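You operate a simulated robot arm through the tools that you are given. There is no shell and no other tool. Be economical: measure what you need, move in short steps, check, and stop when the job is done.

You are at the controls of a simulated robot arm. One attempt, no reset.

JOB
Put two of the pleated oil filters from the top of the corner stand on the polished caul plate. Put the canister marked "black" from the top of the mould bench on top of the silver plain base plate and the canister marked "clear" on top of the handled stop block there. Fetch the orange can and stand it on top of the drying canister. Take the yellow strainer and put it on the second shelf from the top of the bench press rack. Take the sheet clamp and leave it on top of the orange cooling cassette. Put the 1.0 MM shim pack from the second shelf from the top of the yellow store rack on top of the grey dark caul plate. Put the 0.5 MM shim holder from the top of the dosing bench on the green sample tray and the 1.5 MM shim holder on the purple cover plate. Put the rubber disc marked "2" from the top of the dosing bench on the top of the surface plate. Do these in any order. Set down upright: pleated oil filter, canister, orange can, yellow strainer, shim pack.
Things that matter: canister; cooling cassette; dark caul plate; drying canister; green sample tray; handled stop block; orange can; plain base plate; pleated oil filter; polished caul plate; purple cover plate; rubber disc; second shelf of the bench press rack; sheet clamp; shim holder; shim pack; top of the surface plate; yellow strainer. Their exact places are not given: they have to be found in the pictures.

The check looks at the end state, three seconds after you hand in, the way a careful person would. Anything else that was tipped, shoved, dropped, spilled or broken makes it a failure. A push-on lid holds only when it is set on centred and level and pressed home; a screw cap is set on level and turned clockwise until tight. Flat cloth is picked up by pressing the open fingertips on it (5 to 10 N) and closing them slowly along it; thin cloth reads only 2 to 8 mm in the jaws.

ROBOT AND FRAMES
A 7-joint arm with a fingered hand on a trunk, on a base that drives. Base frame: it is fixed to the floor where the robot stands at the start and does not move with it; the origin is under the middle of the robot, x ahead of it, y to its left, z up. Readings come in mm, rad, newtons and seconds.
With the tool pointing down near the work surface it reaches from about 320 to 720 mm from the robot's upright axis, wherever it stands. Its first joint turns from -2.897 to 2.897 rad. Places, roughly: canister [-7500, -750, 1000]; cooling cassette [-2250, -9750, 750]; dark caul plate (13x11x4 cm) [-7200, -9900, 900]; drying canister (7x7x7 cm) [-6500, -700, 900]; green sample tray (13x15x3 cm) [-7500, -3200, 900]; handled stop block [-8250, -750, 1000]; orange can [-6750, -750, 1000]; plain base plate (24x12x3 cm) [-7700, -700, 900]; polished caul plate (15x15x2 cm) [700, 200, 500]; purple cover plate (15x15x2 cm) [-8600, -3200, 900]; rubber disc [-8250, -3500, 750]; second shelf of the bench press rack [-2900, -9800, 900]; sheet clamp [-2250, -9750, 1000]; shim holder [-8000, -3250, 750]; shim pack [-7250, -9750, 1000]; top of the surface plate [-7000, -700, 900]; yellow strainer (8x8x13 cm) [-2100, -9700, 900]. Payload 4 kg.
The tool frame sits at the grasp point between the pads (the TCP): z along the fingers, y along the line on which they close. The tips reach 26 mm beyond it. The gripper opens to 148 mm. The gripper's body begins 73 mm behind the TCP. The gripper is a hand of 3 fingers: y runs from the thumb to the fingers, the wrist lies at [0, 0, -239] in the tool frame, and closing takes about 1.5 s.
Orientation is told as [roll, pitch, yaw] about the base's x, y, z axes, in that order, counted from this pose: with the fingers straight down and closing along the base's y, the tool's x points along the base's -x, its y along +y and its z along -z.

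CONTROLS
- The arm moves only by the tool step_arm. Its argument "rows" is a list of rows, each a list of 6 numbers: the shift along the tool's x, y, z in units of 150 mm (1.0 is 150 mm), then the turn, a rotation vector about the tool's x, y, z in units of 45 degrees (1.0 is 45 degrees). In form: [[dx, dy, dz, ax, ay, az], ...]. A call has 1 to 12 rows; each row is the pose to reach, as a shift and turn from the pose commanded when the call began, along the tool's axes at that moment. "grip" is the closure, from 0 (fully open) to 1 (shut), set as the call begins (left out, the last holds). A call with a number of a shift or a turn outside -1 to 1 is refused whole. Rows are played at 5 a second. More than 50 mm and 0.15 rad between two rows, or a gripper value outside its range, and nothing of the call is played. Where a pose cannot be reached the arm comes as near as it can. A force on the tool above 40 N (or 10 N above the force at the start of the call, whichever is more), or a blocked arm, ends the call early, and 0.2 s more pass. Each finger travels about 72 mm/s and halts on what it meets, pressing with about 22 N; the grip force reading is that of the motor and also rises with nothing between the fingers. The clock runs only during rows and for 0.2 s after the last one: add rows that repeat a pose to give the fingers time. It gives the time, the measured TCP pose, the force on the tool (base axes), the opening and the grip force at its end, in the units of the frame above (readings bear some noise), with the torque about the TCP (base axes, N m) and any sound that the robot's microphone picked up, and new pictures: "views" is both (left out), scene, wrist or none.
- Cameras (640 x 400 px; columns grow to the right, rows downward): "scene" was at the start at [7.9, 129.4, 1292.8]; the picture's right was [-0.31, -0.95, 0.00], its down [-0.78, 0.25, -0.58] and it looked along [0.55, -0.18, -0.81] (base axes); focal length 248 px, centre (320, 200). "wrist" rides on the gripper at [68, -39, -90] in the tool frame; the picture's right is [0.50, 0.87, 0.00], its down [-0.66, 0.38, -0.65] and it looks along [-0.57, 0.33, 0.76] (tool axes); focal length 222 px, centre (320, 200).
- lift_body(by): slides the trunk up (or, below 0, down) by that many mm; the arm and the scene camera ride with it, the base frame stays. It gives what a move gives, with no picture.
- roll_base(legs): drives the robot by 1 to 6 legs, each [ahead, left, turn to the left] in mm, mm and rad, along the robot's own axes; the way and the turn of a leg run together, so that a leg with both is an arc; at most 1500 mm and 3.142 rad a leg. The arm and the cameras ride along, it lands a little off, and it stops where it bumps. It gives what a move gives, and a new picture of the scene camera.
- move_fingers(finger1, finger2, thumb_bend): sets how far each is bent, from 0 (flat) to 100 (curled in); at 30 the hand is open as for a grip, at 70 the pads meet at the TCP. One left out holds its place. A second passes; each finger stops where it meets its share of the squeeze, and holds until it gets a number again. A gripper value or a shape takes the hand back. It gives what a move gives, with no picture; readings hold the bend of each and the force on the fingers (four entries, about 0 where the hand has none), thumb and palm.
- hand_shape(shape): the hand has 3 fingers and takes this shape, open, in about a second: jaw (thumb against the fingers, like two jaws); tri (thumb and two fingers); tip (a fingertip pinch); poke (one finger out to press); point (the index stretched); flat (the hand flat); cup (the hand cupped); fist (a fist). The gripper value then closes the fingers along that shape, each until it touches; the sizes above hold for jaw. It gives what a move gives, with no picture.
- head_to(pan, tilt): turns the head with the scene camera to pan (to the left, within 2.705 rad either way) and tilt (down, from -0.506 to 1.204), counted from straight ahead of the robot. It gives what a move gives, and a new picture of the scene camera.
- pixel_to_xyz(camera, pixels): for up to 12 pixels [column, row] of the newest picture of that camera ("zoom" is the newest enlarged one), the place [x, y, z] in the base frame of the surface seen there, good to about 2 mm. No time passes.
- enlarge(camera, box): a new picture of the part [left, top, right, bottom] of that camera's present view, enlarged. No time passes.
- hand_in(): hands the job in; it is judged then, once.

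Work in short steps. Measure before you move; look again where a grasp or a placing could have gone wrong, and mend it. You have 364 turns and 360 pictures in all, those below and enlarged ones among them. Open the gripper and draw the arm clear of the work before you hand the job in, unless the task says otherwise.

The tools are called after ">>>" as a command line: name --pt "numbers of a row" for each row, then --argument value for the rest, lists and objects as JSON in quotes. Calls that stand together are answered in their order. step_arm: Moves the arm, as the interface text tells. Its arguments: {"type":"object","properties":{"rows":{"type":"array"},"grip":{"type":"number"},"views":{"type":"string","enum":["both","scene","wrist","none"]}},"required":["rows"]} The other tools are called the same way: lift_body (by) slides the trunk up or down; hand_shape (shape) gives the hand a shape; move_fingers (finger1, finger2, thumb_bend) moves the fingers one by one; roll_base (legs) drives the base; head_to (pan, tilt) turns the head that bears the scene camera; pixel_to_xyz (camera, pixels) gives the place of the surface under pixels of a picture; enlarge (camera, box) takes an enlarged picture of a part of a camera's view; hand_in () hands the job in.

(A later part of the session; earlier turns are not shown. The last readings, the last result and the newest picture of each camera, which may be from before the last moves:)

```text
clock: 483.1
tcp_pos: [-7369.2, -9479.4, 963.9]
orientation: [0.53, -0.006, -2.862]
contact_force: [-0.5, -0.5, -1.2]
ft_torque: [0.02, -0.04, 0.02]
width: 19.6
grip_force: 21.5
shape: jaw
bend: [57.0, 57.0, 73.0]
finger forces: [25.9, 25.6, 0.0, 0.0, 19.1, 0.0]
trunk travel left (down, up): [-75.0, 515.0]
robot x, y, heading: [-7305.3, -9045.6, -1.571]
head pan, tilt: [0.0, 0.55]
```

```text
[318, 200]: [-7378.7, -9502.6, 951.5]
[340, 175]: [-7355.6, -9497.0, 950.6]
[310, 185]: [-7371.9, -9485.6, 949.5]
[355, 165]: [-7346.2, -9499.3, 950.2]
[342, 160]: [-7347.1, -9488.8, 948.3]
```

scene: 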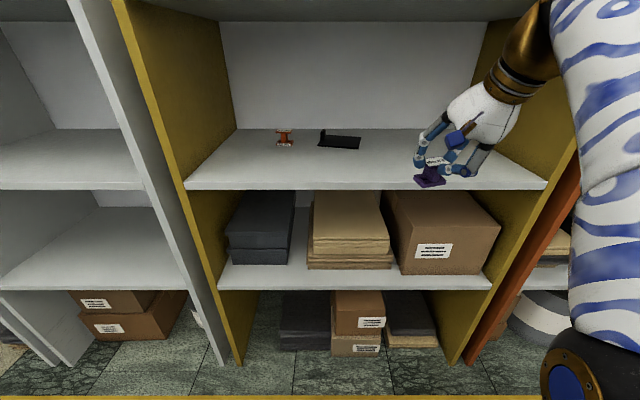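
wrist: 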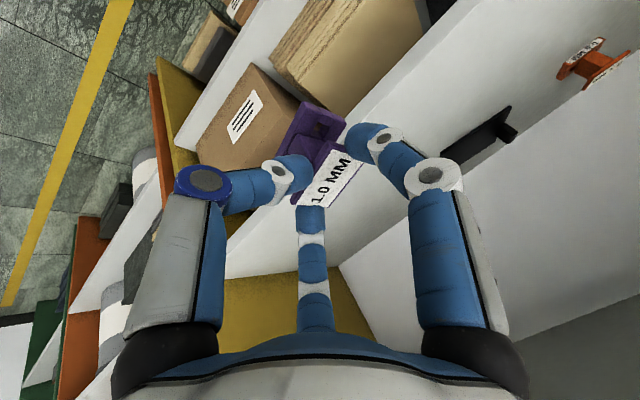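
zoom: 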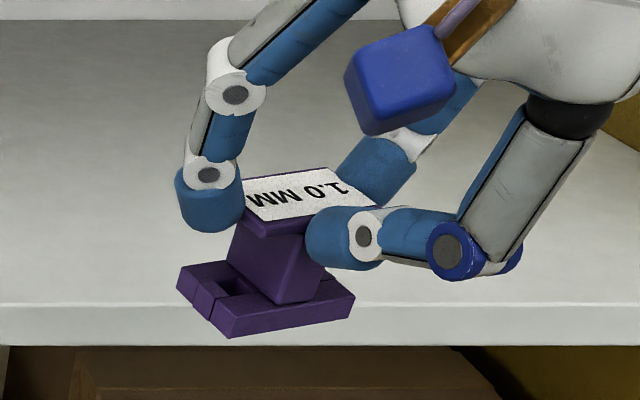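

Upright and level. Now measure the pack's base in the hand and the dark plate on the shelf.

>>> pixel_to_xyz --camera "zoom" --pixels '[[180, 285], [230, 325], [350, 295], [225, 262], [270, 250], [290, 300]]'

>>> enlarge --camera "scene" --box '[305, 120, 375, 160]'

>>> pixel_to_xyz --camera "zoom" --pixels '[[140, 235], [500, 265], [500, 150], [200, 135], [330, 200], [150, 90], [145, 200], [250, 150], [400, 250]]'

```text
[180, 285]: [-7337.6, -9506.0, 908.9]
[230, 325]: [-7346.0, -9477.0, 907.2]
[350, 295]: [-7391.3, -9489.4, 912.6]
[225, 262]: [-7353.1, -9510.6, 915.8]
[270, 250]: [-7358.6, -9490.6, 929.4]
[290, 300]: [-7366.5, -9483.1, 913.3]
```

```text
9.14 times, centred on (340, 140) of scene
```

zoom: 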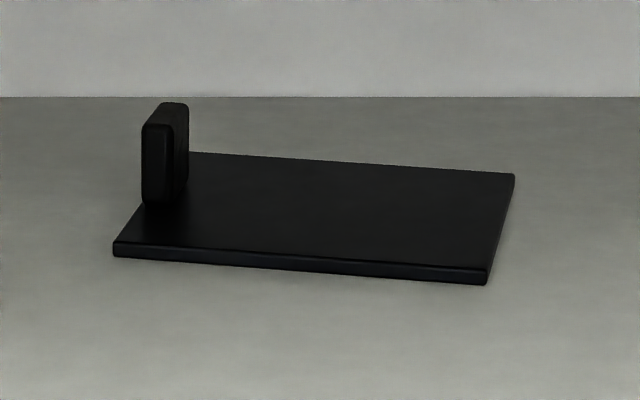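

```text
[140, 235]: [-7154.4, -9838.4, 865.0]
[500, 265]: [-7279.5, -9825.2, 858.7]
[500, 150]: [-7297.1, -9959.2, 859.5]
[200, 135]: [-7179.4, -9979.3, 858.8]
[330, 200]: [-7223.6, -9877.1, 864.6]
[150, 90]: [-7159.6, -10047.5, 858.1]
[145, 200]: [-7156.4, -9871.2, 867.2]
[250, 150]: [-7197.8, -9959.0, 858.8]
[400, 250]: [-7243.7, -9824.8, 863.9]
```

>>> pixel_to_xyz --camera "scene" --pixels '[[350, 5], [350, 15], [250, 12], [440, 12], [350, 19]]'

>>> head_to --pan -0.2 --tilt 0.3

```text
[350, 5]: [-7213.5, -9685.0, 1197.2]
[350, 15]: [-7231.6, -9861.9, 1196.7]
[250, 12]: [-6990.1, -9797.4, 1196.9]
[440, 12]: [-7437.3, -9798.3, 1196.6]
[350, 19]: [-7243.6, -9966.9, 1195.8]
```

```text
clock: 483.9
tcp_pos: [-7369.9, -9480.3, 964.1]
orientation: [0.532, -0.009, -2.861]
contact_force: [0.0, 0.3, -2.2]
ft_torque: [-0.03, 0.01, 0.0]
width: 19.6
grip_force: 21.8
shape: jaw
bend: [57.0, 57.0, 73.0]
finger forces: [26.1, 25.7, 0.1, 0.0, 19.2, 0.0]
trunk travel left (down, up): [-75.0, 515.0]
robot x, y, heading: [-7302.2, -9040.5, -1.569]
head pan, tilt: [-0.201, 0.3]
```

scene: 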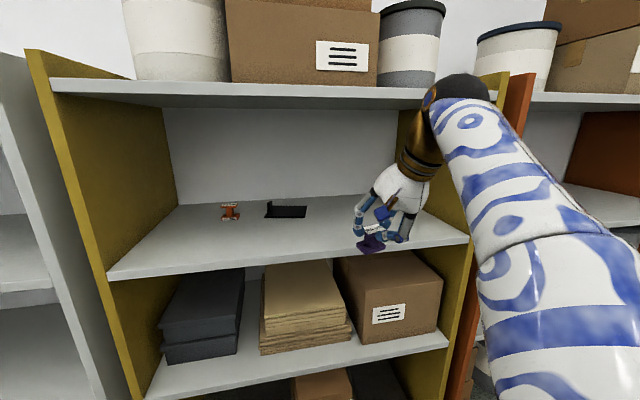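

>>> pixel_to_xyz --camera "scene" --pixels '[[460, 78], [450, 80], [470, 82], [440, 84], [460, 95], [500, 140], [560, 200], [600, 300]]'

```text
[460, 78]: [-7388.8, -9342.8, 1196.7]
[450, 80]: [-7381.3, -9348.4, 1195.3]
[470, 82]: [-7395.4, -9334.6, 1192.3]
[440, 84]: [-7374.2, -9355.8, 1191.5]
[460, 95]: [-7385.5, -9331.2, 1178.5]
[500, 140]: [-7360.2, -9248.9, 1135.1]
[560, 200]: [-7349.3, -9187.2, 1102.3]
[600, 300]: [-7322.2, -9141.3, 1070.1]
```

Clearance is fine (underside 1197). Lower to z≈932, then shift base left 134 and ahead 150.

>>> step_arm --pt "0 -0.05 0.09 0 0 0" --pt "0 -0.108 0.184 0 0 0" --views "none"

>>> roll_base --legs '[[0, 134, 0], [140, 0, 0]]'

>>> head_to --pan 0 --tilt 0.5

```text
clock: 484.4
tcp_pos: [-7369.3, -9479.6, 930.6]
orientation: [0.531, -0.01, -2.86]
contact_force: [-0.2, -0.8, -0.6]
ft_torque: [0.02, -0.01, -0.03]
width: 20.0
grip_force: 22.4
shape: jaw
bend: [57.0, 57.0, 73.0]
finger forces: [26.0, 25.6, 0.1, 0.1, 19.0, 0.1]
trunk travel left (down, up): [-75.0, 515.0]
robot x, y, heading: [-7303.4, -9046.0, -1.57]
head pan, tilt: [-0.201, 0.3]
```

```text
clock: 486.7
tcp_pos: [-7236.4, -9620.9, 931.6]
orientation: [0.529, -0.009, -2.858]
contact_force: [-0.8, -0.2, -1.8]
ft_torque: [0.02, 0.03, -0.01]
width: 20.0
grip_force: 22.1
shape: jaw
bend: [57.0, 57.0, 73.0]
finger forces: [26.0, 25.7, 0.0, 0.0, 19.0, 0.0]
trunk travel left (down, up): [-75.0, 515.0]
robot x, y, heading: [-7169.9, -9179.5, -1.57]
head pan, tilt: [-0.201, 0.3]
```

scene: 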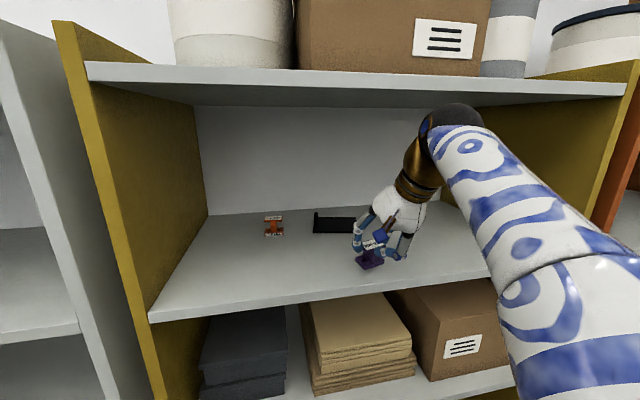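

```text
clock: 487.4
tcp_pos: [-7235.5, -9620.5, 931.6]
orientation: [0.529, -0.01, -2.858]
contact_force: [-0.1, 1.0, -1.7]
ft_torque: [0.05, -0.01, -0.02]
width: 19.7
grip_force: 21.9
shape: jaw
bend: [57.0, 57.0, 73.0]
finger forces: [26.1, 25.8, 0.0, 0.1, 19.0, 0.0]
trunk travel left (down, up): [-75.0, 515.0]
robot x, y, heading: [-7177.2, -9183.8, -1.57]
head pan, tilt: [0.0, 0.499]
```

scene: 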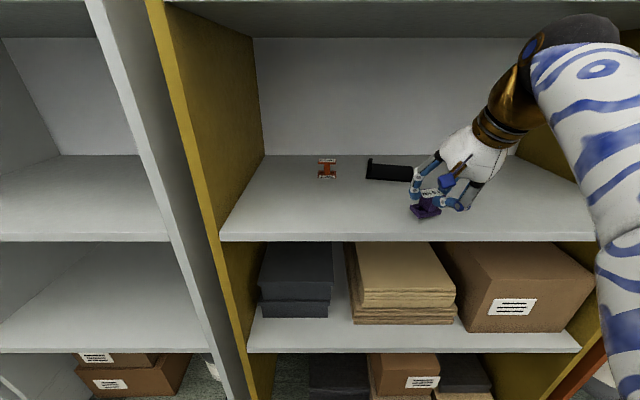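

Move forward over the dark plate in two stages.

>>> step_arm --pt "-0.07 0.2 0.12 0 0 0" --pt "-0.14 0.4 0.24 0 0 0" --pt "-0.21 0.63 0.37 0 0 0" --views "none"

>>> step_arm --pt "-0.07 0.2 0.12 0 0 0" --pt "-0.14 0.4 0.24 0 0 0" --pt "-0.215 0.645 0.378 0 0 0" --views "both"

>>> enlarge --camera "scene" --box '[350, 120, 450, 200]'

```text
clock: 488.2
tcp_pos: [-7234.8, -9736.0, 931.5]
orientation: [0.53, -0.008, -2.86]
contact_force: [0.5, 1.0, -0.5]
ft_torque: [-0.01, 0.06, 0.03]
width: 19.8
grip_force: 22.4
shape: jaw
bend: [57.0, 57.0, 73.0]
finger forces: [26.2, 25.7, 0.1, 0.1, 18.7, 0.0]
trunk travel left (down, up): [-75.0, 515.0]
robot x, y, heading: [-7169.7, -9182.3, -1.568]
head pan, tilt: [0.0, 0.499]
```

```text
clock: 489.0
tcp_pos: [-7225.1, -9806.7, 920.0]
orientation: [0.555, -0.019, -2.865]
contact_force: [-1.0, 7.7, 31.7]
ft_torque: [-0.29, -0.16, 0.03]
width: 21.7
grip_force: 22.0
shape: jaw
bend: [55.0, 55.0, 75.0]
finger forces: [29.6, 28.3, 0.1, 0.0, 24.7, 0.0]
out of reach, approached as far as the arm can: row 2, 3
trunk travel left (down, up): [-75.0, 515.0]
robot x, y, heading: [-7174.1, -9184.9, -1.574]
head pan, tilt: [0.0, 0.499]
stopped in row 3: the force on the tool passed its limit (the readings are from after the stop); the commanded pose is now the measured one
```

scene: 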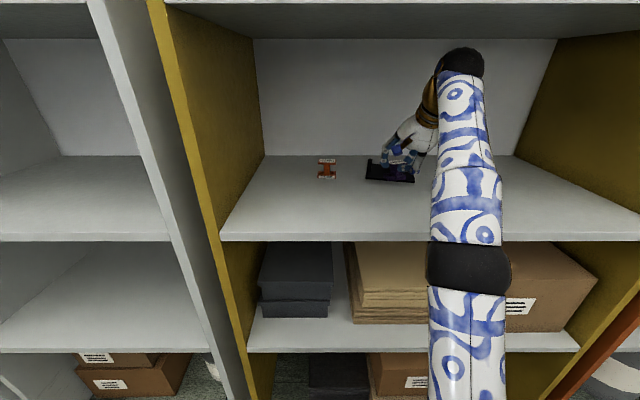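
wrist: 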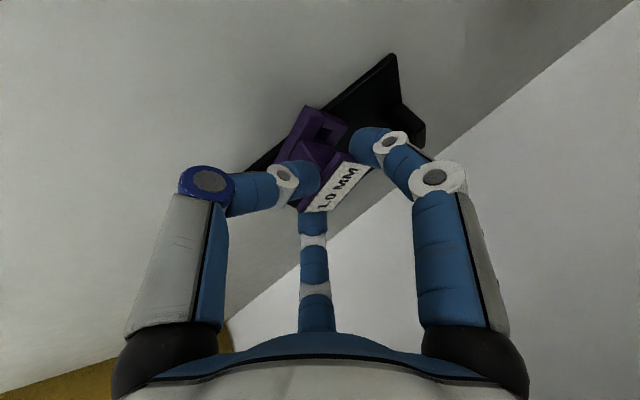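

```text
5.00 times, centred on (400, 160) of scene
```

zoom: 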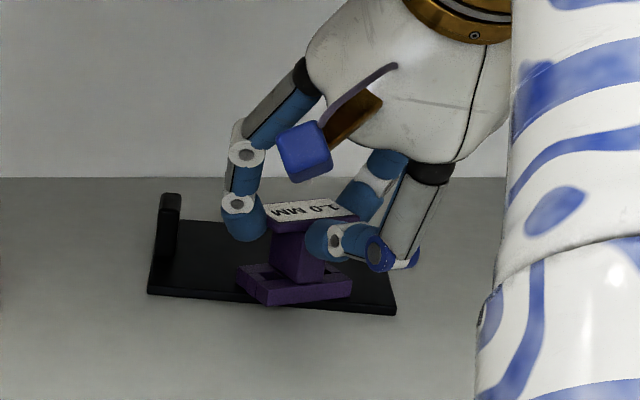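

Arm hit its reach limit and dipped onto the plate's front. Lift 14 mm, then drive 48 mm forward so the pack gets over the plate's centre.

>>> step_arm --pt "0 0.02 -0.04 0 0 0" --pt "0 0.047 -0.085 0 0 0" --views "none"

>>> roll_base --legs '[[50, 0, 0]]'

>>> enlarge --camera "scene" --box '[340, 110, 440, 200]'

```text
clock: 489.6
tcp_pos: [-7226.7, -9805.9, 918.8]
orientation: [0.545, -0.015, -2.864]
contact_force: [1.5, -4.5, 27.6]
ft_torque: [-0.59, -0.22, 0.03]
width: 20.2
grip_force: 22.0
shape: jaw
bend: [55.0, 55.0, 74.0]
finger forces: [30.6, 29.8, 0.1, 0.0, 14.8, 0.0]
out of reach, approached as far as the arm can: row 1, 2
trunk travel left (down, up): [-75.0, 515.0]
robot x, y, heading: [-7170.9, -9181.9, -1.57]
head pan, tilt: [0.0, 0.499]
```

```text
clock: 490.5
tcp_pos: [-7226.7, -9854.8, 919.1]
orientation: [0.545, -0.017, -2.864]
contact_force: [-1.2, 4.4, 27.7]
ft_torque: [-0.33, -0.14, 0.03]
width: 21.0
grip_force: 22.1
shape: jaw
bend: [55.0, 55.0, 74.0]
finger forces: [29.5, 29.2, 0.0, 0.0, 23.1, 0.0]
trunk travel left (down, up): [-75.0, 515.0]
robot x, y, heading: [-7169.1, -9236.3, -1.568]
head pan, tilt: [0.0, 0.499]
```

scene: 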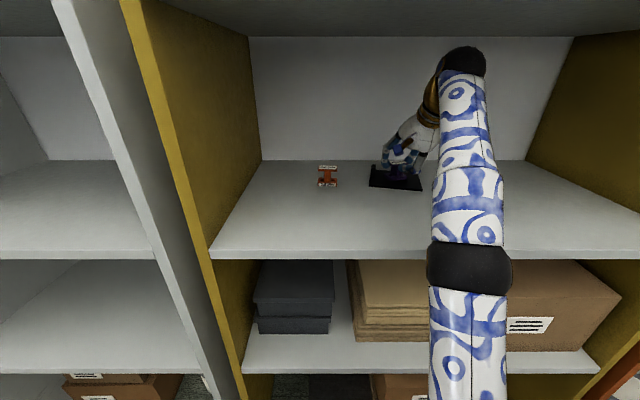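

```text
4.44 times, centred on (390, 155) of scene
```

zoom: 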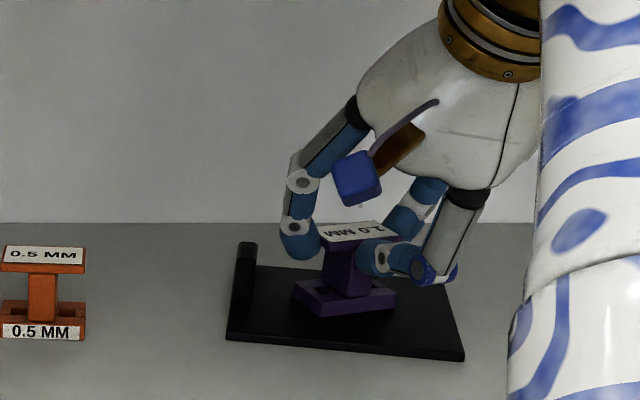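

I check whether the dark plate was moved by that drive.

>>> pixel_to_xyz --camera "zoom" --pixels '[[235, 325], [455, 345], [300, 335], [260, 270], [240, 300], [445, 290], [245, 245], [400, 340]]'

```text
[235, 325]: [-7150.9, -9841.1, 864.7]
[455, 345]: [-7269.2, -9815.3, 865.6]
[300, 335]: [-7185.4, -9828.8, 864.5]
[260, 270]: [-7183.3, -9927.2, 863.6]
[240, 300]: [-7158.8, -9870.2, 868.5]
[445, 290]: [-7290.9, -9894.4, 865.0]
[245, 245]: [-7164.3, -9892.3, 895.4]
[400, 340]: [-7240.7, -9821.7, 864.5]
```

Plate hasn't moved; the pack slid onto it. Ease the downward force with a small lift.

>>> step_arm --pt "0 0.005 -0.009 0 0 0" --pt "0 0.01 -0.018 0 0 0" --views "none"

```text
clock: 491.1
tcp_pos: [-7226.4, -9856.9, 921.9]
orientation: [0.546, -0.016, -2.864]
contact_force: [0.9, 1.1, 9.9]
ft_torque: [-0.06, -0.14, 0.11]
width: 20.5
grip_force: 22.5
shape: jaw
bend: [55.0, 55.0, 74.0]
finger forces: [26.2, 25.6, 0.0, 0.0, 19.5, 0.0]
trunk travel left (down, up): [-75.0, 515.0]
robot x, y, heading: [-7173.0, -9233.3, -1.569]
head pan, tilt: [0.0, 0.499]
```

Pack centred on the plate, 10 N. Open the hand.

>>> step_arm --pt "0 0 0 0 0 0" --pt "0 0 0 0 0 0" --pt "0 0 0 0 0 0" --pt "0 0 0 0 0 0" --grip 0.45 --views "wrist"

>>> enlarge --camera "scene" --box '[340, 110, 440, 200]'

```text
clock: 492.1
tcp_pos: [-7226.2, -9856.4, 920.6]
orientation: [0.545, -0.016, -2.862]
contact_force: [0.5, 0.4, 0.2]
ft_torque: [0.02, -0.01, 0.01]
width: 80.8
grip_force: 0.1
shape: jaw
bend: [34.0, 34.0, 70.0]
finger forces: [0.0, 0.1, 0.0, 0.0, 0.0, 0.0]
trunk travel left (down, up): [-75.0, 515.0]
robot x, y, heading: [-7172.9, -9230.2, -1.57]
head pan, tilt: [0.0, 0.499]
```

wrist: 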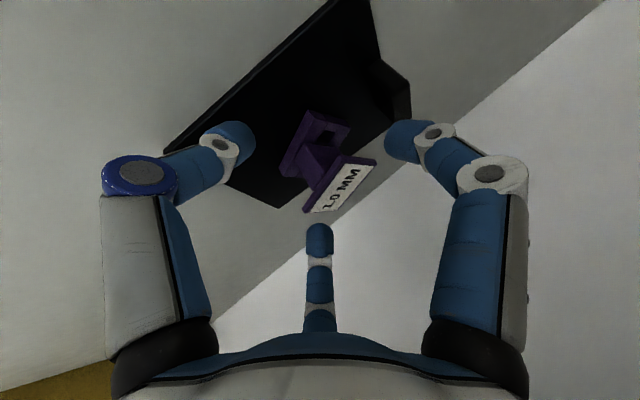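

```text
4.44 times, centred on (390, 155) of scene
```

zoom: 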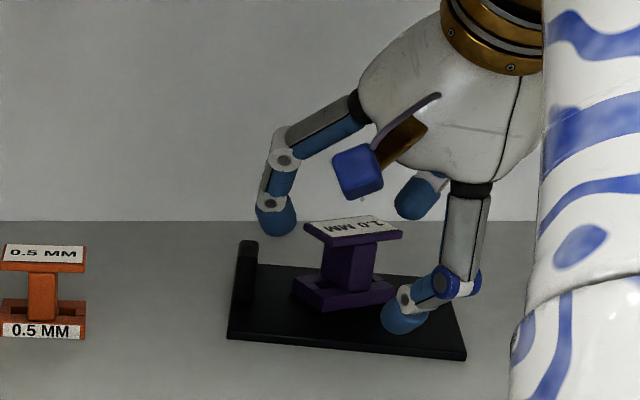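

The pack stands upright on the dark plate. Withdraw along its own axis, then back the base off.

>>> step_arm --pt "0 -0.03 -0.06 0 0 0" --pt "0 -0.12 -0.12 0 0 0" --pt "0 -0.22 -0.19 0 0 0" --pt "0 -0.34 -0.28 0 0 0" --pt "0 -0.5 -0.37 0 0 0" --pt "0 -0.7 -0.48 0 0 0" --views "none"

>>> roll_base --legs '[[-350, 0, 0]]'

>>> enlarge --camera "scene" --box '[300, 100, 420, 180]'

```text
clock: 493.5
tcp_pos: [-7261.7, -9735.2, 927.3]
orientation: [0.545, -0.017, -2.864]
contact_force: [-0.7, 0.7, -0.6]
ft_torque: [0.0, 0.01, 0.0]
width: 81.0
grip_force: 0.1
shape: jaw
bend: [34.0, 34.0, 70.0]
finger forces: [0.0, 0.0, 0.0, 0.1, 0.1, 0.0]
trunk travel left (down, up): [-75.0, 515.0]
robot x, y, heading: [-7170.3, -9233.9, -1.571]
head pan, tilt: [0.0, 0.499]
```

```text
clock: 495.8
tcp_pos: [-7261.8, -9381.5, 927.4]
orientation: [0.544, -0.016, -2.863]
contact_force: [-0.3, 0.6, 0.6]
ft_torque: [0.01, 0.03, 0.02]
width: 80.8
grip_force: 0.2
shape: jaw
bend: [34.0, 34.0, 70.0]
finger forces: [0.0, 0.0, 0.0, 0.1, 0.0, 0.1]
trunk travel left (down, up): [-75.0, 515.0]
robot x, y, heading: [-7173.2, -8878.9, -1.575]
head pan, tilt: [0.0, 0.499]
```

scene: 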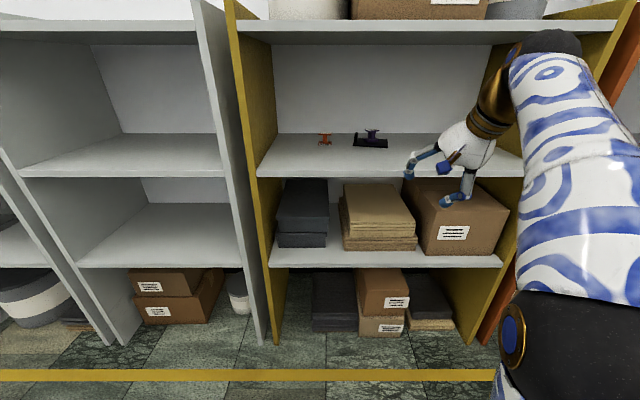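

```text
5.00 times, centred on (360, 140) of scene
```

zoom: 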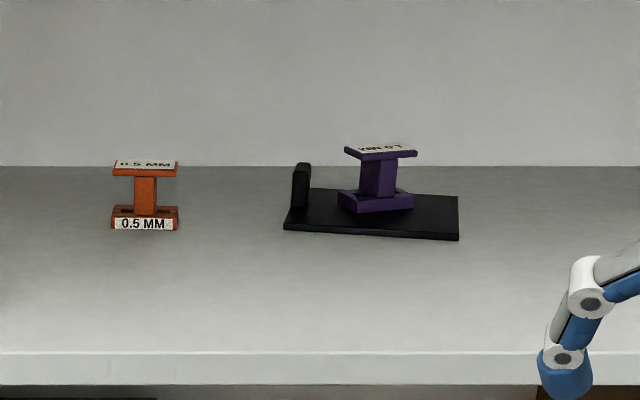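

The pack stands on the dark plate. Now restore a tool-down posture, then drive to the racks at x≈-2500.

>>> step_arm --pt "0 0 -0.1 0.17 0 0" --pt "0 0 -0.2 0.34 0 0" --pt "0 0 -0.3 0.52 0 0" --pt "0 0 -0.4 0.694 0 0" --grip 0 --views "none"

>>> step_arm --pt "0 0 0 0 0 -0.18" --pt "0 0 0 0 0 -0.36" --pt "0 0 0 0 0 -0.54" --pt "0 0 0 0 0 -0.72" --pt "0 0 0 0 0 -0.9" --pt "0 0 0 0 0 -1" --views "none"

>>> step_arm --pt "0 0 -0.1 0 0 -0.18" --pt "0 0 -0.2 0 0 -0.36" --pt "0 0 -0.3 0 0 -0.54" --pt "0 0 -0.3 0 0 -0.65" --views "none"

>>> roll_base --legs '[[-300, 0, 0], [0, 1500, 0], [0, 1500, 0], [0, 1480, 0]]'

>>> head_to --pan 0 --tilt 0.3

```text
clock: 496.8
tcp_pos: [-7241.8, -9298.7, 899.9]
orientation: [0.03, -0.016, -2.865]
contact_force: [-0.3, -0.9, -0.7]
ft_torque: [0.0, 0.0, -0.01]
width: 148.2
grip_force: 0.1
shape: jaw
bend: [30.0, 30.0, 30.0]
finger forces: [0.0, 0.0, 0.1, 0.0, 0.0, 0.0]
out of reach, approached as far as the arm can: row 2, 3, 4
trunk travel left (down, up): [-75.0, 515.0]
robot x, y, heading: [-7169.9, -8879.0, -1.572]
head pan, tilt: [0.0, 0.499]
```

```text
clock: 498.2
tcp_pos: [-7241.8, -9297.6, 901.4]
orientation: [-0.011, -0.012, -2.076]
contact_force: [-0.3, 0.7, 0.4]
ft_torque: [0.0, -0.03, 0.03]
width: 147.9
grip_force: 0.1
shape: jaw
bend: [30.0, 30.0, 30.0]
finger forces: [0.0, 0.0, 0.0, 0.1, 0.0, 0.0]
trunk travel left (down, up): [-75.0, 515.0]
robot x, y, heading: [-7171.5, -8874.4, -1.568]
head pan, tilt: [0.0, 0.499]
```

```text
clock: 499.2
tcp_pos: [-7238.6, -9287.3, 902.9]
orientation: [-0.017, -0.006, -1.568]
contact_force: [-0.3, 0.2, 1.3]
ft_torque: [0.02, 0.02, 0.0]
width: 148.0
grip_force: 0.0
shape: jaw
bend: [30.0, 30.0, 30.0]
finger forces: [0.1, 0.0, 0.1, 0.0, 0.0, 0.0]
out of reach, approached as far as the arm can: row 1, 2, 3, 4
trunk travel left (down, up): [-75.0, 515.0]
robot x, y, heading: [-7172.2, -8876.5, -1.571]
head pan, tilt: [0.0, 0.499]
```

```text
clock: 522.1
tcp_pos: [-2787.2, -8864.7, 903.9]
orientation: [-0.015, -0.008, -1.54]
contact_force: [-1.0, 0.4, -0.2]
ft_torque: [0.02, 0.02, 0.0]
width: 148.1
grip_force: 0.2
shape: jaw
bend: [30.0, 30.0, 30.0]
finger forces: [0.0, 0.0, 0.1, 0.0, 0.0, 0.0]
trunk travel left (down, up): [-75.0, 515.0]
robot x, y, heading: [-2732.6, -8454.4, -1.541]
head pan, tilt: [0.0, 0.499]
```

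scene: 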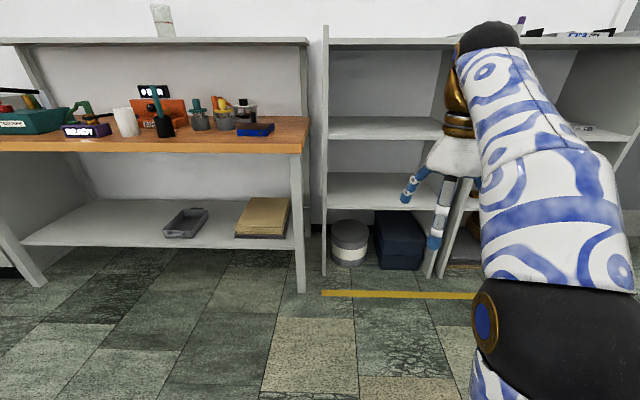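

```text
clock: 522.8
tcp_pos: [-2786.2, -8864.2, 903.3]
orientation: [-0.016, -0.006, -1.54]
contact_force: [0.0, 0.7, -1.0]
ft_torque: [-0.02, -0.01, 0.06]
width: 147.9
grip_force: 0.1
shape: jaw
bend: [30.0, 30.0, 30.0]
finger forces: [0.0, 0.1, 0.1, 0.0, 0.0, 0.1]
trunk travel left (down, up): [-75.0, 515.0]
robot x, y, heading: [-2734.8, -8454.4, -1.542]
head pan, tilt: [0.0, 0.3]
```

scene: 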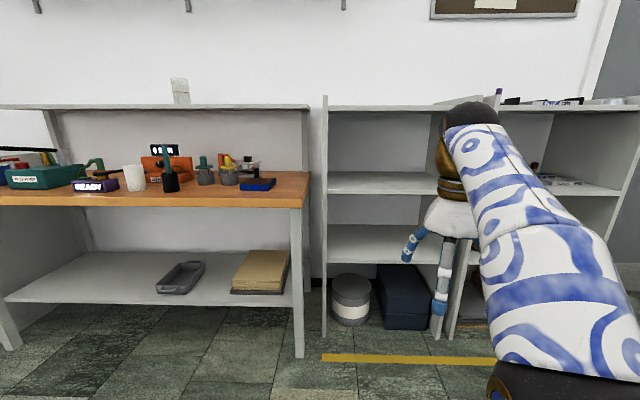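

The grey rack right of the bench (x≈-2900) is the bench press rack. Zoom on the bench items.

>>> enlarge --camera "scene" --box '[50, 130, 300, 220]'

>>> pixel_to_xyz --camera "scene" --pixels '[[168, 170], [170, 185], [257, 185], [229, 163], [229, 178], [205, 165], [134, 175], [175, 165], [385, 183], [385, 192], [385, 105], [240, 195]]'

```text
2.56 times, centred on (175, 175) of scene
```

zoom: 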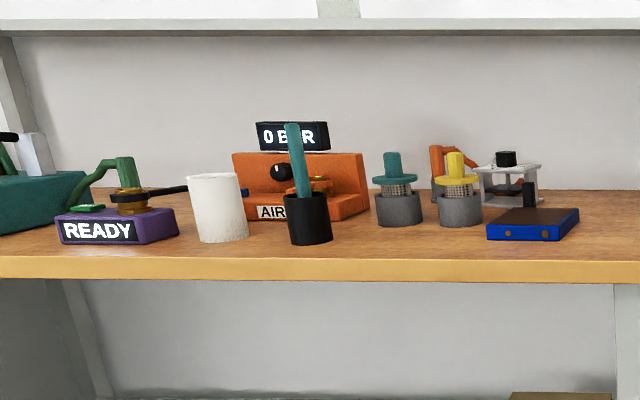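

```text
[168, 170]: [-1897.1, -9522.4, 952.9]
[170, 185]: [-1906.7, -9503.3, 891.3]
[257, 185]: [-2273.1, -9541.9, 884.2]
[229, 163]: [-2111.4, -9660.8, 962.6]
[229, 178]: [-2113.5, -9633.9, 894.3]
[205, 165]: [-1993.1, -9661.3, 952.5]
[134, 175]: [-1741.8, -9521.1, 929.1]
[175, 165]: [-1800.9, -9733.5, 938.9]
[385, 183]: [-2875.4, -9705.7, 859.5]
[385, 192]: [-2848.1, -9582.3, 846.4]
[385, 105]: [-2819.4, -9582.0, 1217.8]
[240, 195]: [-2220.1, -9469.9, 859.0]
```

Raise the trunk for a better look down on this bench and drive closer.

>>> lift_body --by 450

>>> roll_base --legs '[[0, 0, -0.03], [330, 530, 0]]'

>>> head_to --pan 0 --tilt 0.6

```text
refused: 450 is not a number from -400 to 400
```

```text
clock: 526.7
tcp_pos: [-2261.7, -9202.4, 903.3]
orientation: [-0.017, -0.005, -1.566]
contact_force: [0.4, -0.5, 0.2]
ft_torque: [0.0, -0.01, -0.04]
width: 148.1
grip_force: 0.0
shape: jaw
bend: [30.0, 30.0, 30.0]
finger forces: [0.0, 0.0, 0.0, 0.0, 0.0, 0.1]
trunk travel left (down, up): [-75.0, 515.0]
robot x, y, heading: [-2192.8, -8793.8, -1.572]
head pan, tilt: [0.0, 0.3]
```

scene: 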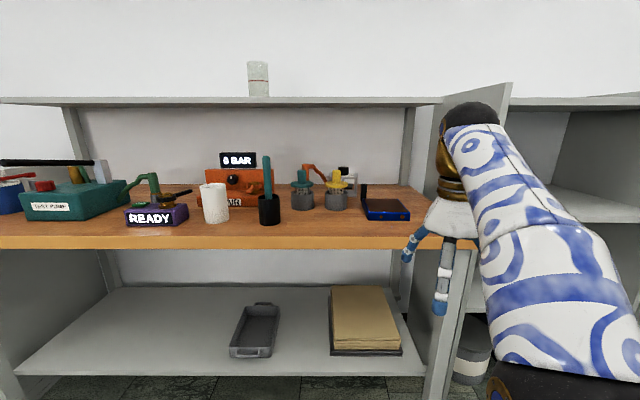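

```text
clock: 527.5
tcp_pos: [-2262.4, -9202.4, 903.8]
orientation: [-0.017, -0.01, -1.565]
contact_force: [-0.9, 0.7, -0.4]
ft_torque: [0.0, -0.04, -0.02]
width: 147.9
grip_force: 0.0
shape: jaw
bend: [30.0, 30.0, 30.0]
finger forces: [0.0, 0.0, 0.0, 0.1, 0.0, 0.0]
trunk travel left (down, up): [-75.0, 515.0]
robot x, y, heading: [-2197.5, -8793.6, -1.568]
head pan, tilt: [0.0, 0.6]
```

scene: 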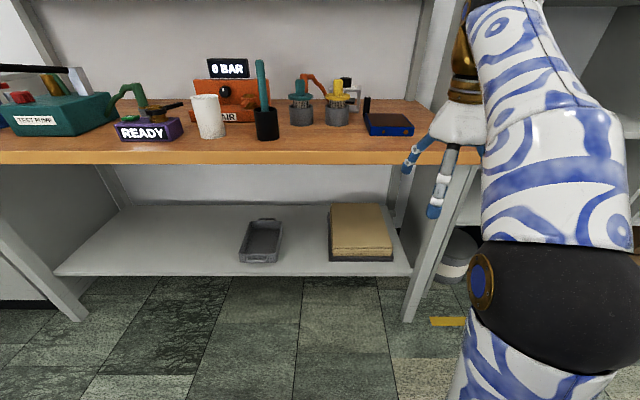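

>>> lift_body --by 380

>>> head_to --pan 0.05 --tilt 0.7

>>> enlarge --camera "scene" --box '[180, 60, 440, 200]'

```text
clock: 531.2
tcp_pos: [-2262.0, -9202.5, 1284.1]
orientation: [-0.015, -0.008, -1.567]
contact_force: [0.6, -1.1, -0.9]
ft_torque: [0.02, 0.02, 0.03]
width: 147.8
grip_force: 0.1
shape: jaw
bend: [30.0, 30.0, 30.0]
finger forces: [0.0, 0.1, 0.0, 0.1, 0.0, 0.0]
trunk travel left (down, up): [-455.0, 135.0]
robot x, y, heading: [-2193.5, -8792.7, -1.566]
head pan, tilt: [0.0, 0.6]
```

```text
clock: 531.9
tcp_pos: [-2261.6, -9203.0, 1284.1]
orientation: [-0.016, -0.008, -1.566]
contact_force: [-0.8, -0.2, -0.8]
ft_torque: [0.01, 0.03, -0.01]
width: 147.9
grip_force: 0.0
shape: jaw
bend: [30.0, 30.0, 30.0]
finger forces: [0.0, 0.1, 0.1, 0.0, 0.0, 0.1]
trunk travel left (down, up): [-455.0, 135.0]
robot x, y, heading: [-2195.0, -8788.8, -1.567]
head pan, tilt: [0.051, 0.7]
```

scene: 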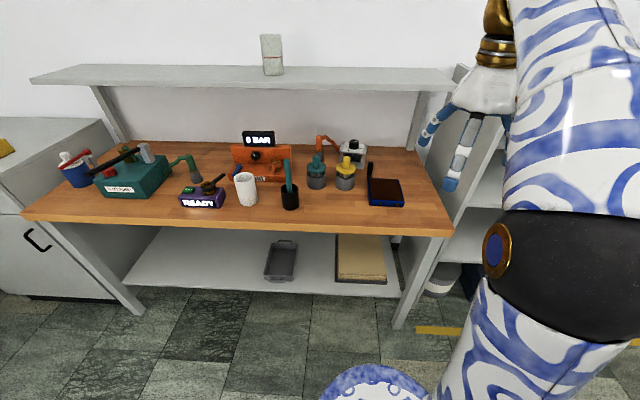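

```text
2.46 times, centred on (310, 130) of scene
```

zoom: 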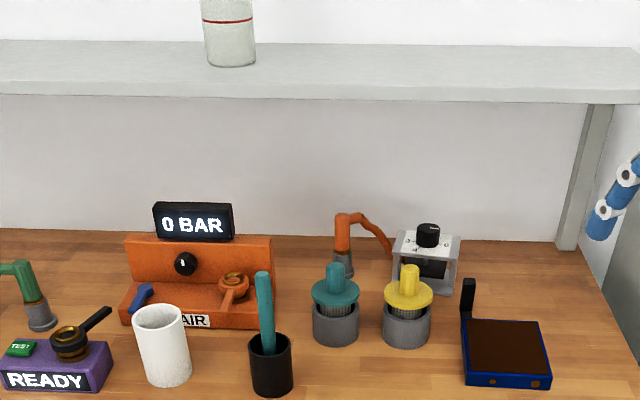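

>>> enlarge --camera "scene" --box '[330, 125, 420, 215]'

>>> pixel_to_xyz --camera "scene" --pixels '[[385, 190], [369, 172], [404, 205], [352, 150], [353, 140], [346, 162], [347, 182], [345, 190], [325, 140], [316, 160]]'

```text
4.44 times, centred on (375, 170) of scene
```

zoom: 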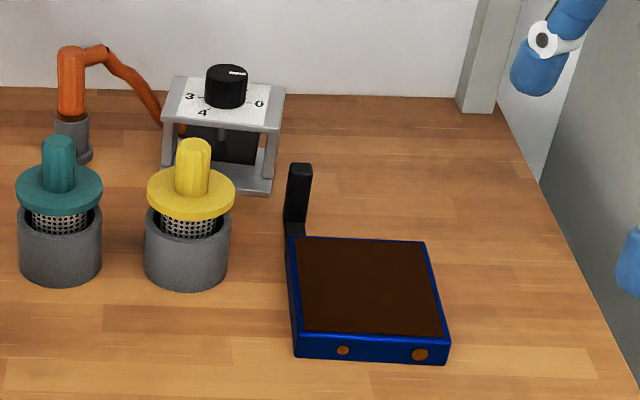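

```text
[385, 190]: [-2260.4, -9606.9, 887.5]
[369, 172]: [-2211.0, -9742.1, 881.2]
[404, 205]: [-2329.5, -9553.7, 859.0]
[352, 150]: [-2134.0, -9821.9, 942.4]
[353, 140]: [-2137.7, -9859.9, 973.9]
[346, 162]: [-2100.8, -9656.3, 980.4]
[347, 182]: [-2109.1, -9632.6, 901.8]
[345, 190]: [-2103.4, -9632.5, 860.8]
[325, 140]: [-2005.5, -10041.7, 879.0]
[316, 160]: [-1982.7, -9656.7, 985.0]
```

By location and look, the blue-framed cassette with the dark orange top at (-2260,-9620) is the cooling cassette, and the dial-knob frame at (-2137,-9830) the sheet clamp. I measure them and the upper shelf.

>>> pixel_to_xyz --camera "zoom" --pixels '[[227, 72], [215, 85], [240, 85], [185, 85], [275, 95], [170, 115], [265, 128], [180, 165], [262, 190], [300, 240], [420, 245], [440, 335]]'

>>> pixel_to_xyz --camera "scene" --pixels '[[350, 75], [350, 86], [350, 92], [420, 88], [345, 140], [440, 228], [405, 100]]'

```text
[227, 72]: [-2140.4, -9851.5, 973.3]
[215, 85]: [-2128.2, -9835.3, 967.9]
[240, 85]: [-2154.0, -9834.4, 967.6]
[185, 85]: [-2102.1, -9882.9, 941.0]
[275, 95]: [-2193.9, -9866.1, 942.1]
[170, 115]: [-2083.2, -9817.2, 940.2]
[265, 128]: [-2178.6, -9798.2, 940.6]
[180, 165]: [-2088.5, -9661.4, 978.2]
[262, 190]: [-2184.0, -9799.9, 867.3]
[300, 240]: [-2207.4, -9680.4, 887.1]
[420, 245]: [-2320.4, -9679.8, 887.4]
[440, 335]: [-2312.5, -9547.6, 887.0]
```

```text
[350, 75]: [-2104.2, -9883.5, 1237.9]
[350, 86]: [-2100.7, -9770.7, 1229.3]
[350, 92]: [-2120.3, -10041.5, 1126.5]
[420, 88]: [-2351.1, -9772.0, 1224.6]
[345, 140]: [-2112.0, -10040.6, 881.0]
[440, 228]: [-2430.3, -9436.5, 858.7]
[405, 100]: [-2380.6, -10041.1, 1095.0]
```

Plan: first the strainer (it stands in front of the clamp), gripping its handle with a 35° forward tilt. Set the tilt, lower the trunk, and drive up.

>>> step_arm --pt "0 0 0 0 -0.18 0" --pt "0 0 0 0 -0.36 0" --pt "0 0 0 0 -0.54 0" --pt "0 0 0 0 -0.72 0" --pt "0 0 0 0 -0.778 0" --views "none"

>>> lift_body --by -180

>>> roll_base --legs '[[320, 60, 0]]'

>>> head_to --pan 0.1 --tilt 0.6

```text
clock: 533.1
tcp_pos: [-2262.3, -9201.6, 1284.0]
orientation: [-0.02, -0.619, -1.555]
contact_force: [0.0, -0.2, 0.1]
ft_torque: [0.04, 0.0, -0.01]
width: 147.9
grip_force: 0.0
shape: jaw
bend: [30.0, 30.0, 30.0]
finger forces: [0.0, 0.1, 0.1, 0.1, 0.0, 0.1]
trunk travel left (down, up): [-455.0, 135.0]
robot x, y, heading: [-2198.0, -8794.1, -1.57]
head pan, tilt: [0.051, 0.7]
```

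```text
clock: 535.1
tcp_pos: [-2262.2, -9203.2, 1104.1]
orientation: [-0.02, -0.617, -1.554]
contact_force: [-0.3, 0.4, -0.3]
ft_torque: [-0.02, 0.03, -0.02]
width: 147.9
grip_force: 0.1
shape: jaw
bend: [30.0, 30.0, 30.0]
finger forces: [0.0, 0.1, 0.1, 0.1, 0.0, 0.1]
trunk travel left (down, up): [-275.0, 315.0]
robot x, y, heading: [-2194.2, -8794.1, -1.566]
head pan, tilt: [0.051, 0.7]
```

```text
clock: 537.2
tcp_pos: [-2200.5, -9514.9, 1103.7]
orientation: [-0.02, -0.618, -1.56]
contact_force: [-0.2, -0.3, 0.3]
ft_torque: [-0.03, 0.01, -0.05]
width: 148.0
grip_force: 0.1
shape: jaw
bend: [30.0, 30.0, 30.0]
finger forces: [0.0, 0.1, 0.0, 0.0, 0.1, 0.0]
trunk travel left (down, up): [-275.0, 315.0]
robot x, y, heading: [-2134.1, -9103.6, -1.573]
head pan, tilt: [0.051, 0.7]
```

scene: 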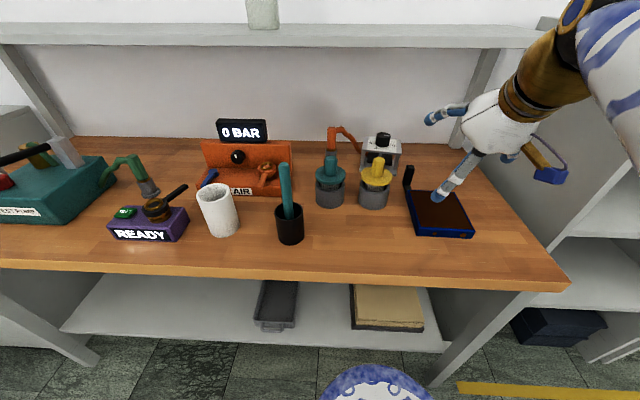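

```text
clock: 537.9
tcp_pos: [-2203.0, -9515.9, 1104.1]
orientation: [-0.02, -0.618, -1.558]
contact_force: [0.2, -0.3, 0.7]
ft_torque: [0.01, -0.01, -0.02]
width: 147.8
grip_force: 0.0
shape: jaw
bend: [30.0, 30.0, 30.0]
finger forces: [0.1, 0.0, 0.1, 0.0, 0.1, 0.0]
trunk travel left (down, up): [-275.0, 315.0]
robot x, y, heading: [-2136.5, -9102.2, -1.568]
head pan, tilt: [0.099, 0.6]
```

scene: 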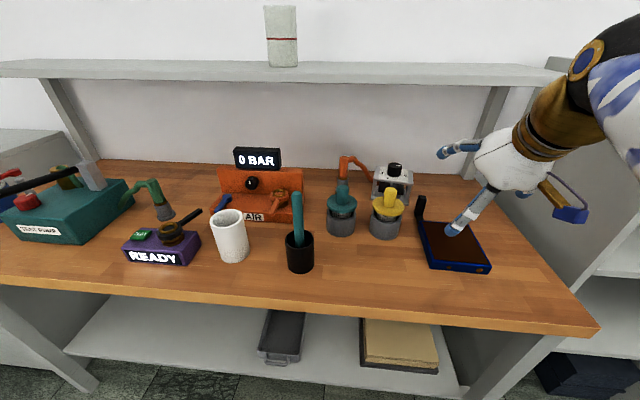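

>>> enlarge --camera "scene" --box '[310, 145, 420, 245]'

>>> pixel_to_xyz --camera "zoom" --pixels '[[315, 175], [300, 180], [332, 180], [315, 200], [270, 235], [360, 235], [315, 265], [315, 290], [315, 340], [155, 150], [120, 190], [190, 190]]'

```text
4.00 times, centred on (365, 195) of scene
```

zoom: 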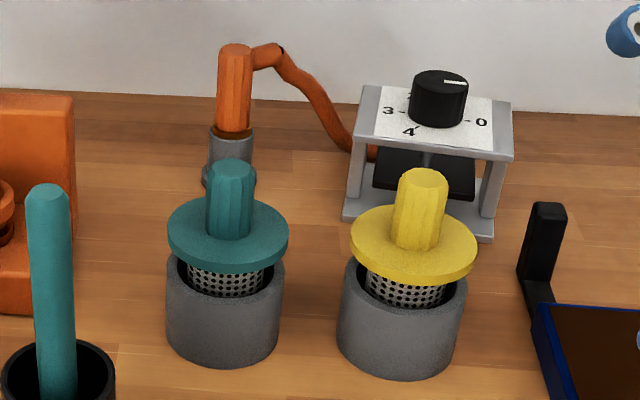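

```text
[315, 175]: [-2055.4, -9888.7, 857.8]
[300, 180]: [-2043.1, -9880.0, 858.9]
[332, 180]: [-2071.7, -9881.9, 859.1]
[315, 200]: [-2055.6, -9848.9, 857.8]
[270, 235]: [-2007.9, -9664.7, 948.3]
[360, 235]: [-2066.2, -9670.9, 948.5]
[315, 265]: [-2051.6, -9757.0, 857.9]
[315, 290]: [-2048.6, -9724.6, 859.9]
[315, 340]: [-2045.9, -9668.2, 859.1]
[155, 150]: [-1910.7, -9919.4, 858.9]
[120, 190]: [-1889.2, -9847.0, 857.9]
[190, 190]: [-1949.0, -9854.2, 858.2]
```

>>> pixel_to_xyz --camera "zoom" --pixels '[[422, 176], [400, 180], [445, 182], [418, 245], [356, 235], [470, 240], [413, 278], [440, 215], [400, 290], [345, 285], [460, 295], [400, 365]]'

```text
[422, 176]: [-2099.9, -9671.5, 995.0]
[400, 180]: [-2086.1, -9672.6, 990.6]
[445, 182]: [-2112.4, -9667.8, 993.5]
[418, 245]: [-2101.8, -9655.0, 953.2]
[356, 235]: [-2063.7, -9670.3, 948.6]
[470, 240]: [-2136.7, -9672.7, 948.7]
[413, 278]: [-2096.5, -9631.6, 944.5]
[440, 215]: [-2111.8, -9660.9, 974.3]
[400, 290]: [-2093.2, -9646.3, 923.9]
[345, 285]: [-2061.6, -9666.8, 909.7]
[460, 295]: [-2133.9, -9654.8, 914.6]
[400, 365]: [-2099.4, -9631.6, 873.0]
```

The strainer insert (handle centre (-2100,-9670), z 949–995) sits in a grey cup. Approach along the tool axis to above the handle.

>>> step_arm --pt "-0.05 0.25 0.05 0 0 0" --pt "-0.15 0.48 0.15 0 0 0" --pt "-0.25 0.687 0.3 0 0 0" --pt "-0.363 0.687 0.5 0 0 0" --pt "-0.363 0.687 0.594 0 0 0" --grip 0.4 --views "both"

>>> pixel_to_xyz --camera "wrist" --pixels '[[320, 150], [310, 150], [330, 150], [320, 140]]'

```text
clock: 539.1
tcp_pos: [-2099.9, -9610.7, 1060.6]
orientation: [-0.019, -0.617, -1.558]
contact_force: [0.1, 0.5, 0.6]
ft_torque: [0.0, -0.04, -0.04]
width: 89.2
grip_force: 0.2
shape: jaw
bend: [32.0, 32.0, 70.0]
finger forces: [0.0, 0.0, 0.0, 0.0, 0.0, 0.0]
trunk travel left (down, up): [-275.0, 315.0]
robot x, y, heading: [-2137.2, -9108.6, -1.569]
head pan, tilt: [0.099, 0.6]
```

scene: 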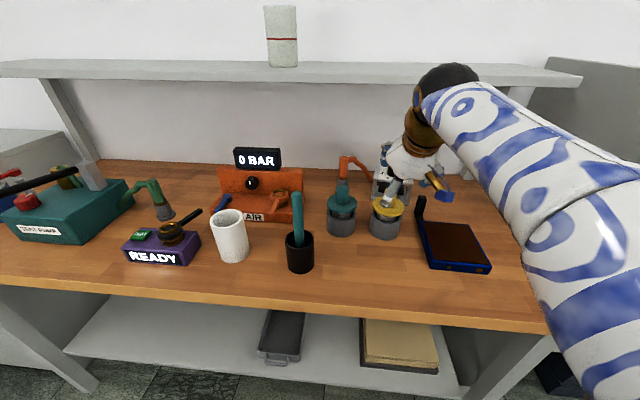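
wrist: 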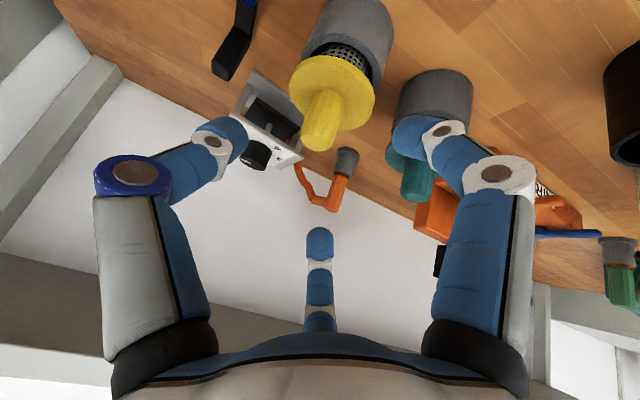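

```text
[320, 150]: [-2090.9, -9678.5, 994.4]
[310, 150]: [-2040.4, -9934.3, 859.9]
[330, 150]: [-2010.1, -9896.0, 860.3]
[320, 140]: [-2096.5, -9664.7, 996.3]
```

Handle is in line. Move in along the axis and close.

>>> step_arm --pt "0 0 0.2 0 0 0" --pt "-0.01 0 0.4 0 0 0" --pt "-0.018 0.006 0.58 0 0 0" --pt "-0.018 0.006 0.65 0 0 0" --views "none"

>>> step_arm --pt "0 0 0 0 0 0" --pt "0 0 0 0 0 0" --pt "0 0 0 0 0 0" --pt "0 0 0 0 0 0" --pt "0 0 0 0 0 0" --grip 1 --views "wrist"

```text
clock: 540.1
tcp_pos: [-2098.4, -9668.7, 982.6]
orientation: [-0.018, -0.619, -1.557]
contact_force: [2.3, 2.4, 1.1]
ft_torque: [0.1, -0.11, 0.03]
width: 90.0
grip_force: 0.0
shape: jaw
bend: [31.0, 32.0, 70.0]
finger forces: [2.1, 0.0, 0.0, 0.0, 0.1, 0.1]
trunk travel left (down, up): [-275.0, 315.0]
robot x, y, heading: [-2136.4, -9105.1, -1.576]
head pan, tilt: [0.099, 0.6]
```

```text
clock: 541.3
tcp_pos: [-2100.3, -9669.2, 982.2]
orientation: [-0.02, -0.617, -1.558]
contact_force: [0.5, 3.0, -0.1]
ft_torque: [0.33, -0.09, 0.0]
width: 40.4
grip_force: 21.8
shape: jaw
bend: [31.0, 75.0, 70.0]
finger forces: [20.2, 18.5, 0.0, 0.0, 19.9, 0.0]
trunk travel left (down, up): [-275.0, 315.0]
robot x, y, heading: [-2136.8, -9105.6, -1.567]
head pan, tilt: [0.099, 0.6]
```

wrist: 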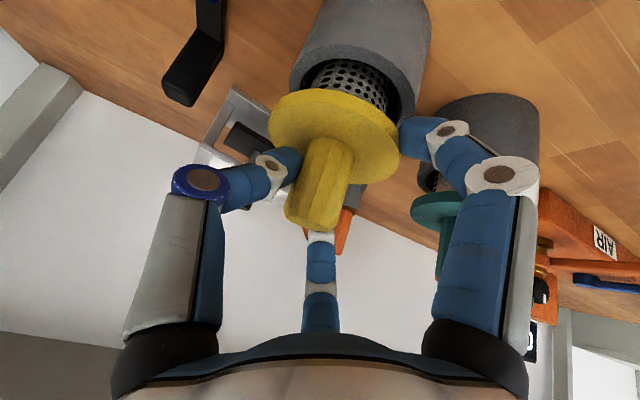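

Finger A caught the flange rim. Open, rise 16 mm, half-close above the flange, lower again, then grip.

>>> step_arm --pt "0 0 0 0 0 0" --pt "0 0 0 0 0 0" --pt "0 0 0 0 0 0" --pt "-0.03 0 -0.05 0 0 0" --pt "-0.062 0 -0.087 0 0 0" --grip 0.4 --views "none"

>>> step_arm --pt "0 0 0 0 0 0" --pt "0 0 0 0 0 0" --pt "0 0 0 0 0 0" --pt "0 0 0 0 0 0" --grip 0.7 --views "wrist"

```text
clock: 542.5
tcp_pos: [-2100.2, -9669.0, 998.4]
orientation: [-0.02, -0.618, -1.559]
contact_force: [-0.2, -0.5, -0.1]
ft_torque: [-0.02, -0.02, 0.0]
width: 88.6
grip_force: 0.1
shape: jaw
bend: [32.0, 32.0, 70.0]
finger forces: [0.2, 0.1, 0.0, 0.0, 0.0, 0.0]
trunk travel left (down, up): [-275.0, 315.0]
robot x, y, heading: [-2132.2, -9105.6, -1.574]
head pan, tilt: [0.099, 0.6]
```

```text
clock: 543.5
tcp_pos: [-2100.9, -9669.3, 1000.0]
orientation: [-0.021, -0.619, -1.559]
contact_force: [-2.4, 7.7, 3.5]
ft_torque: [0.15, -0.02, 0.04]
width: 5.6
grip_force: 21.9
shape: jaw
bend: [81.0, 70.0, 74.0]
finger forces: [0.1, 0.0, 0.0, 0.0, 0.0, 0.1]
trunk travel left (down, up): [-275.0, 315.0]
robot x, y, heading: [-2131.9, -9106.9, -1.572]
head pan, tilt: [0.099, 0.6]
```

wrist: 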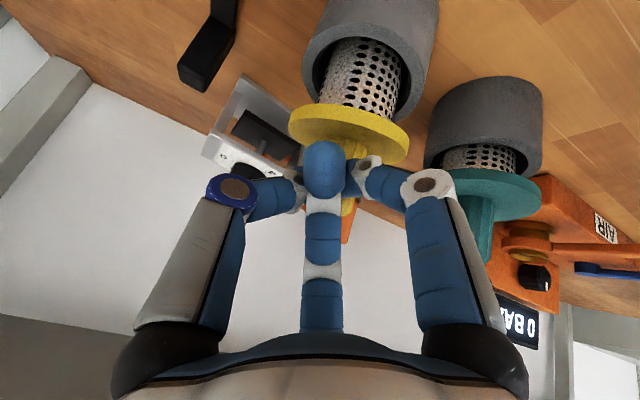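

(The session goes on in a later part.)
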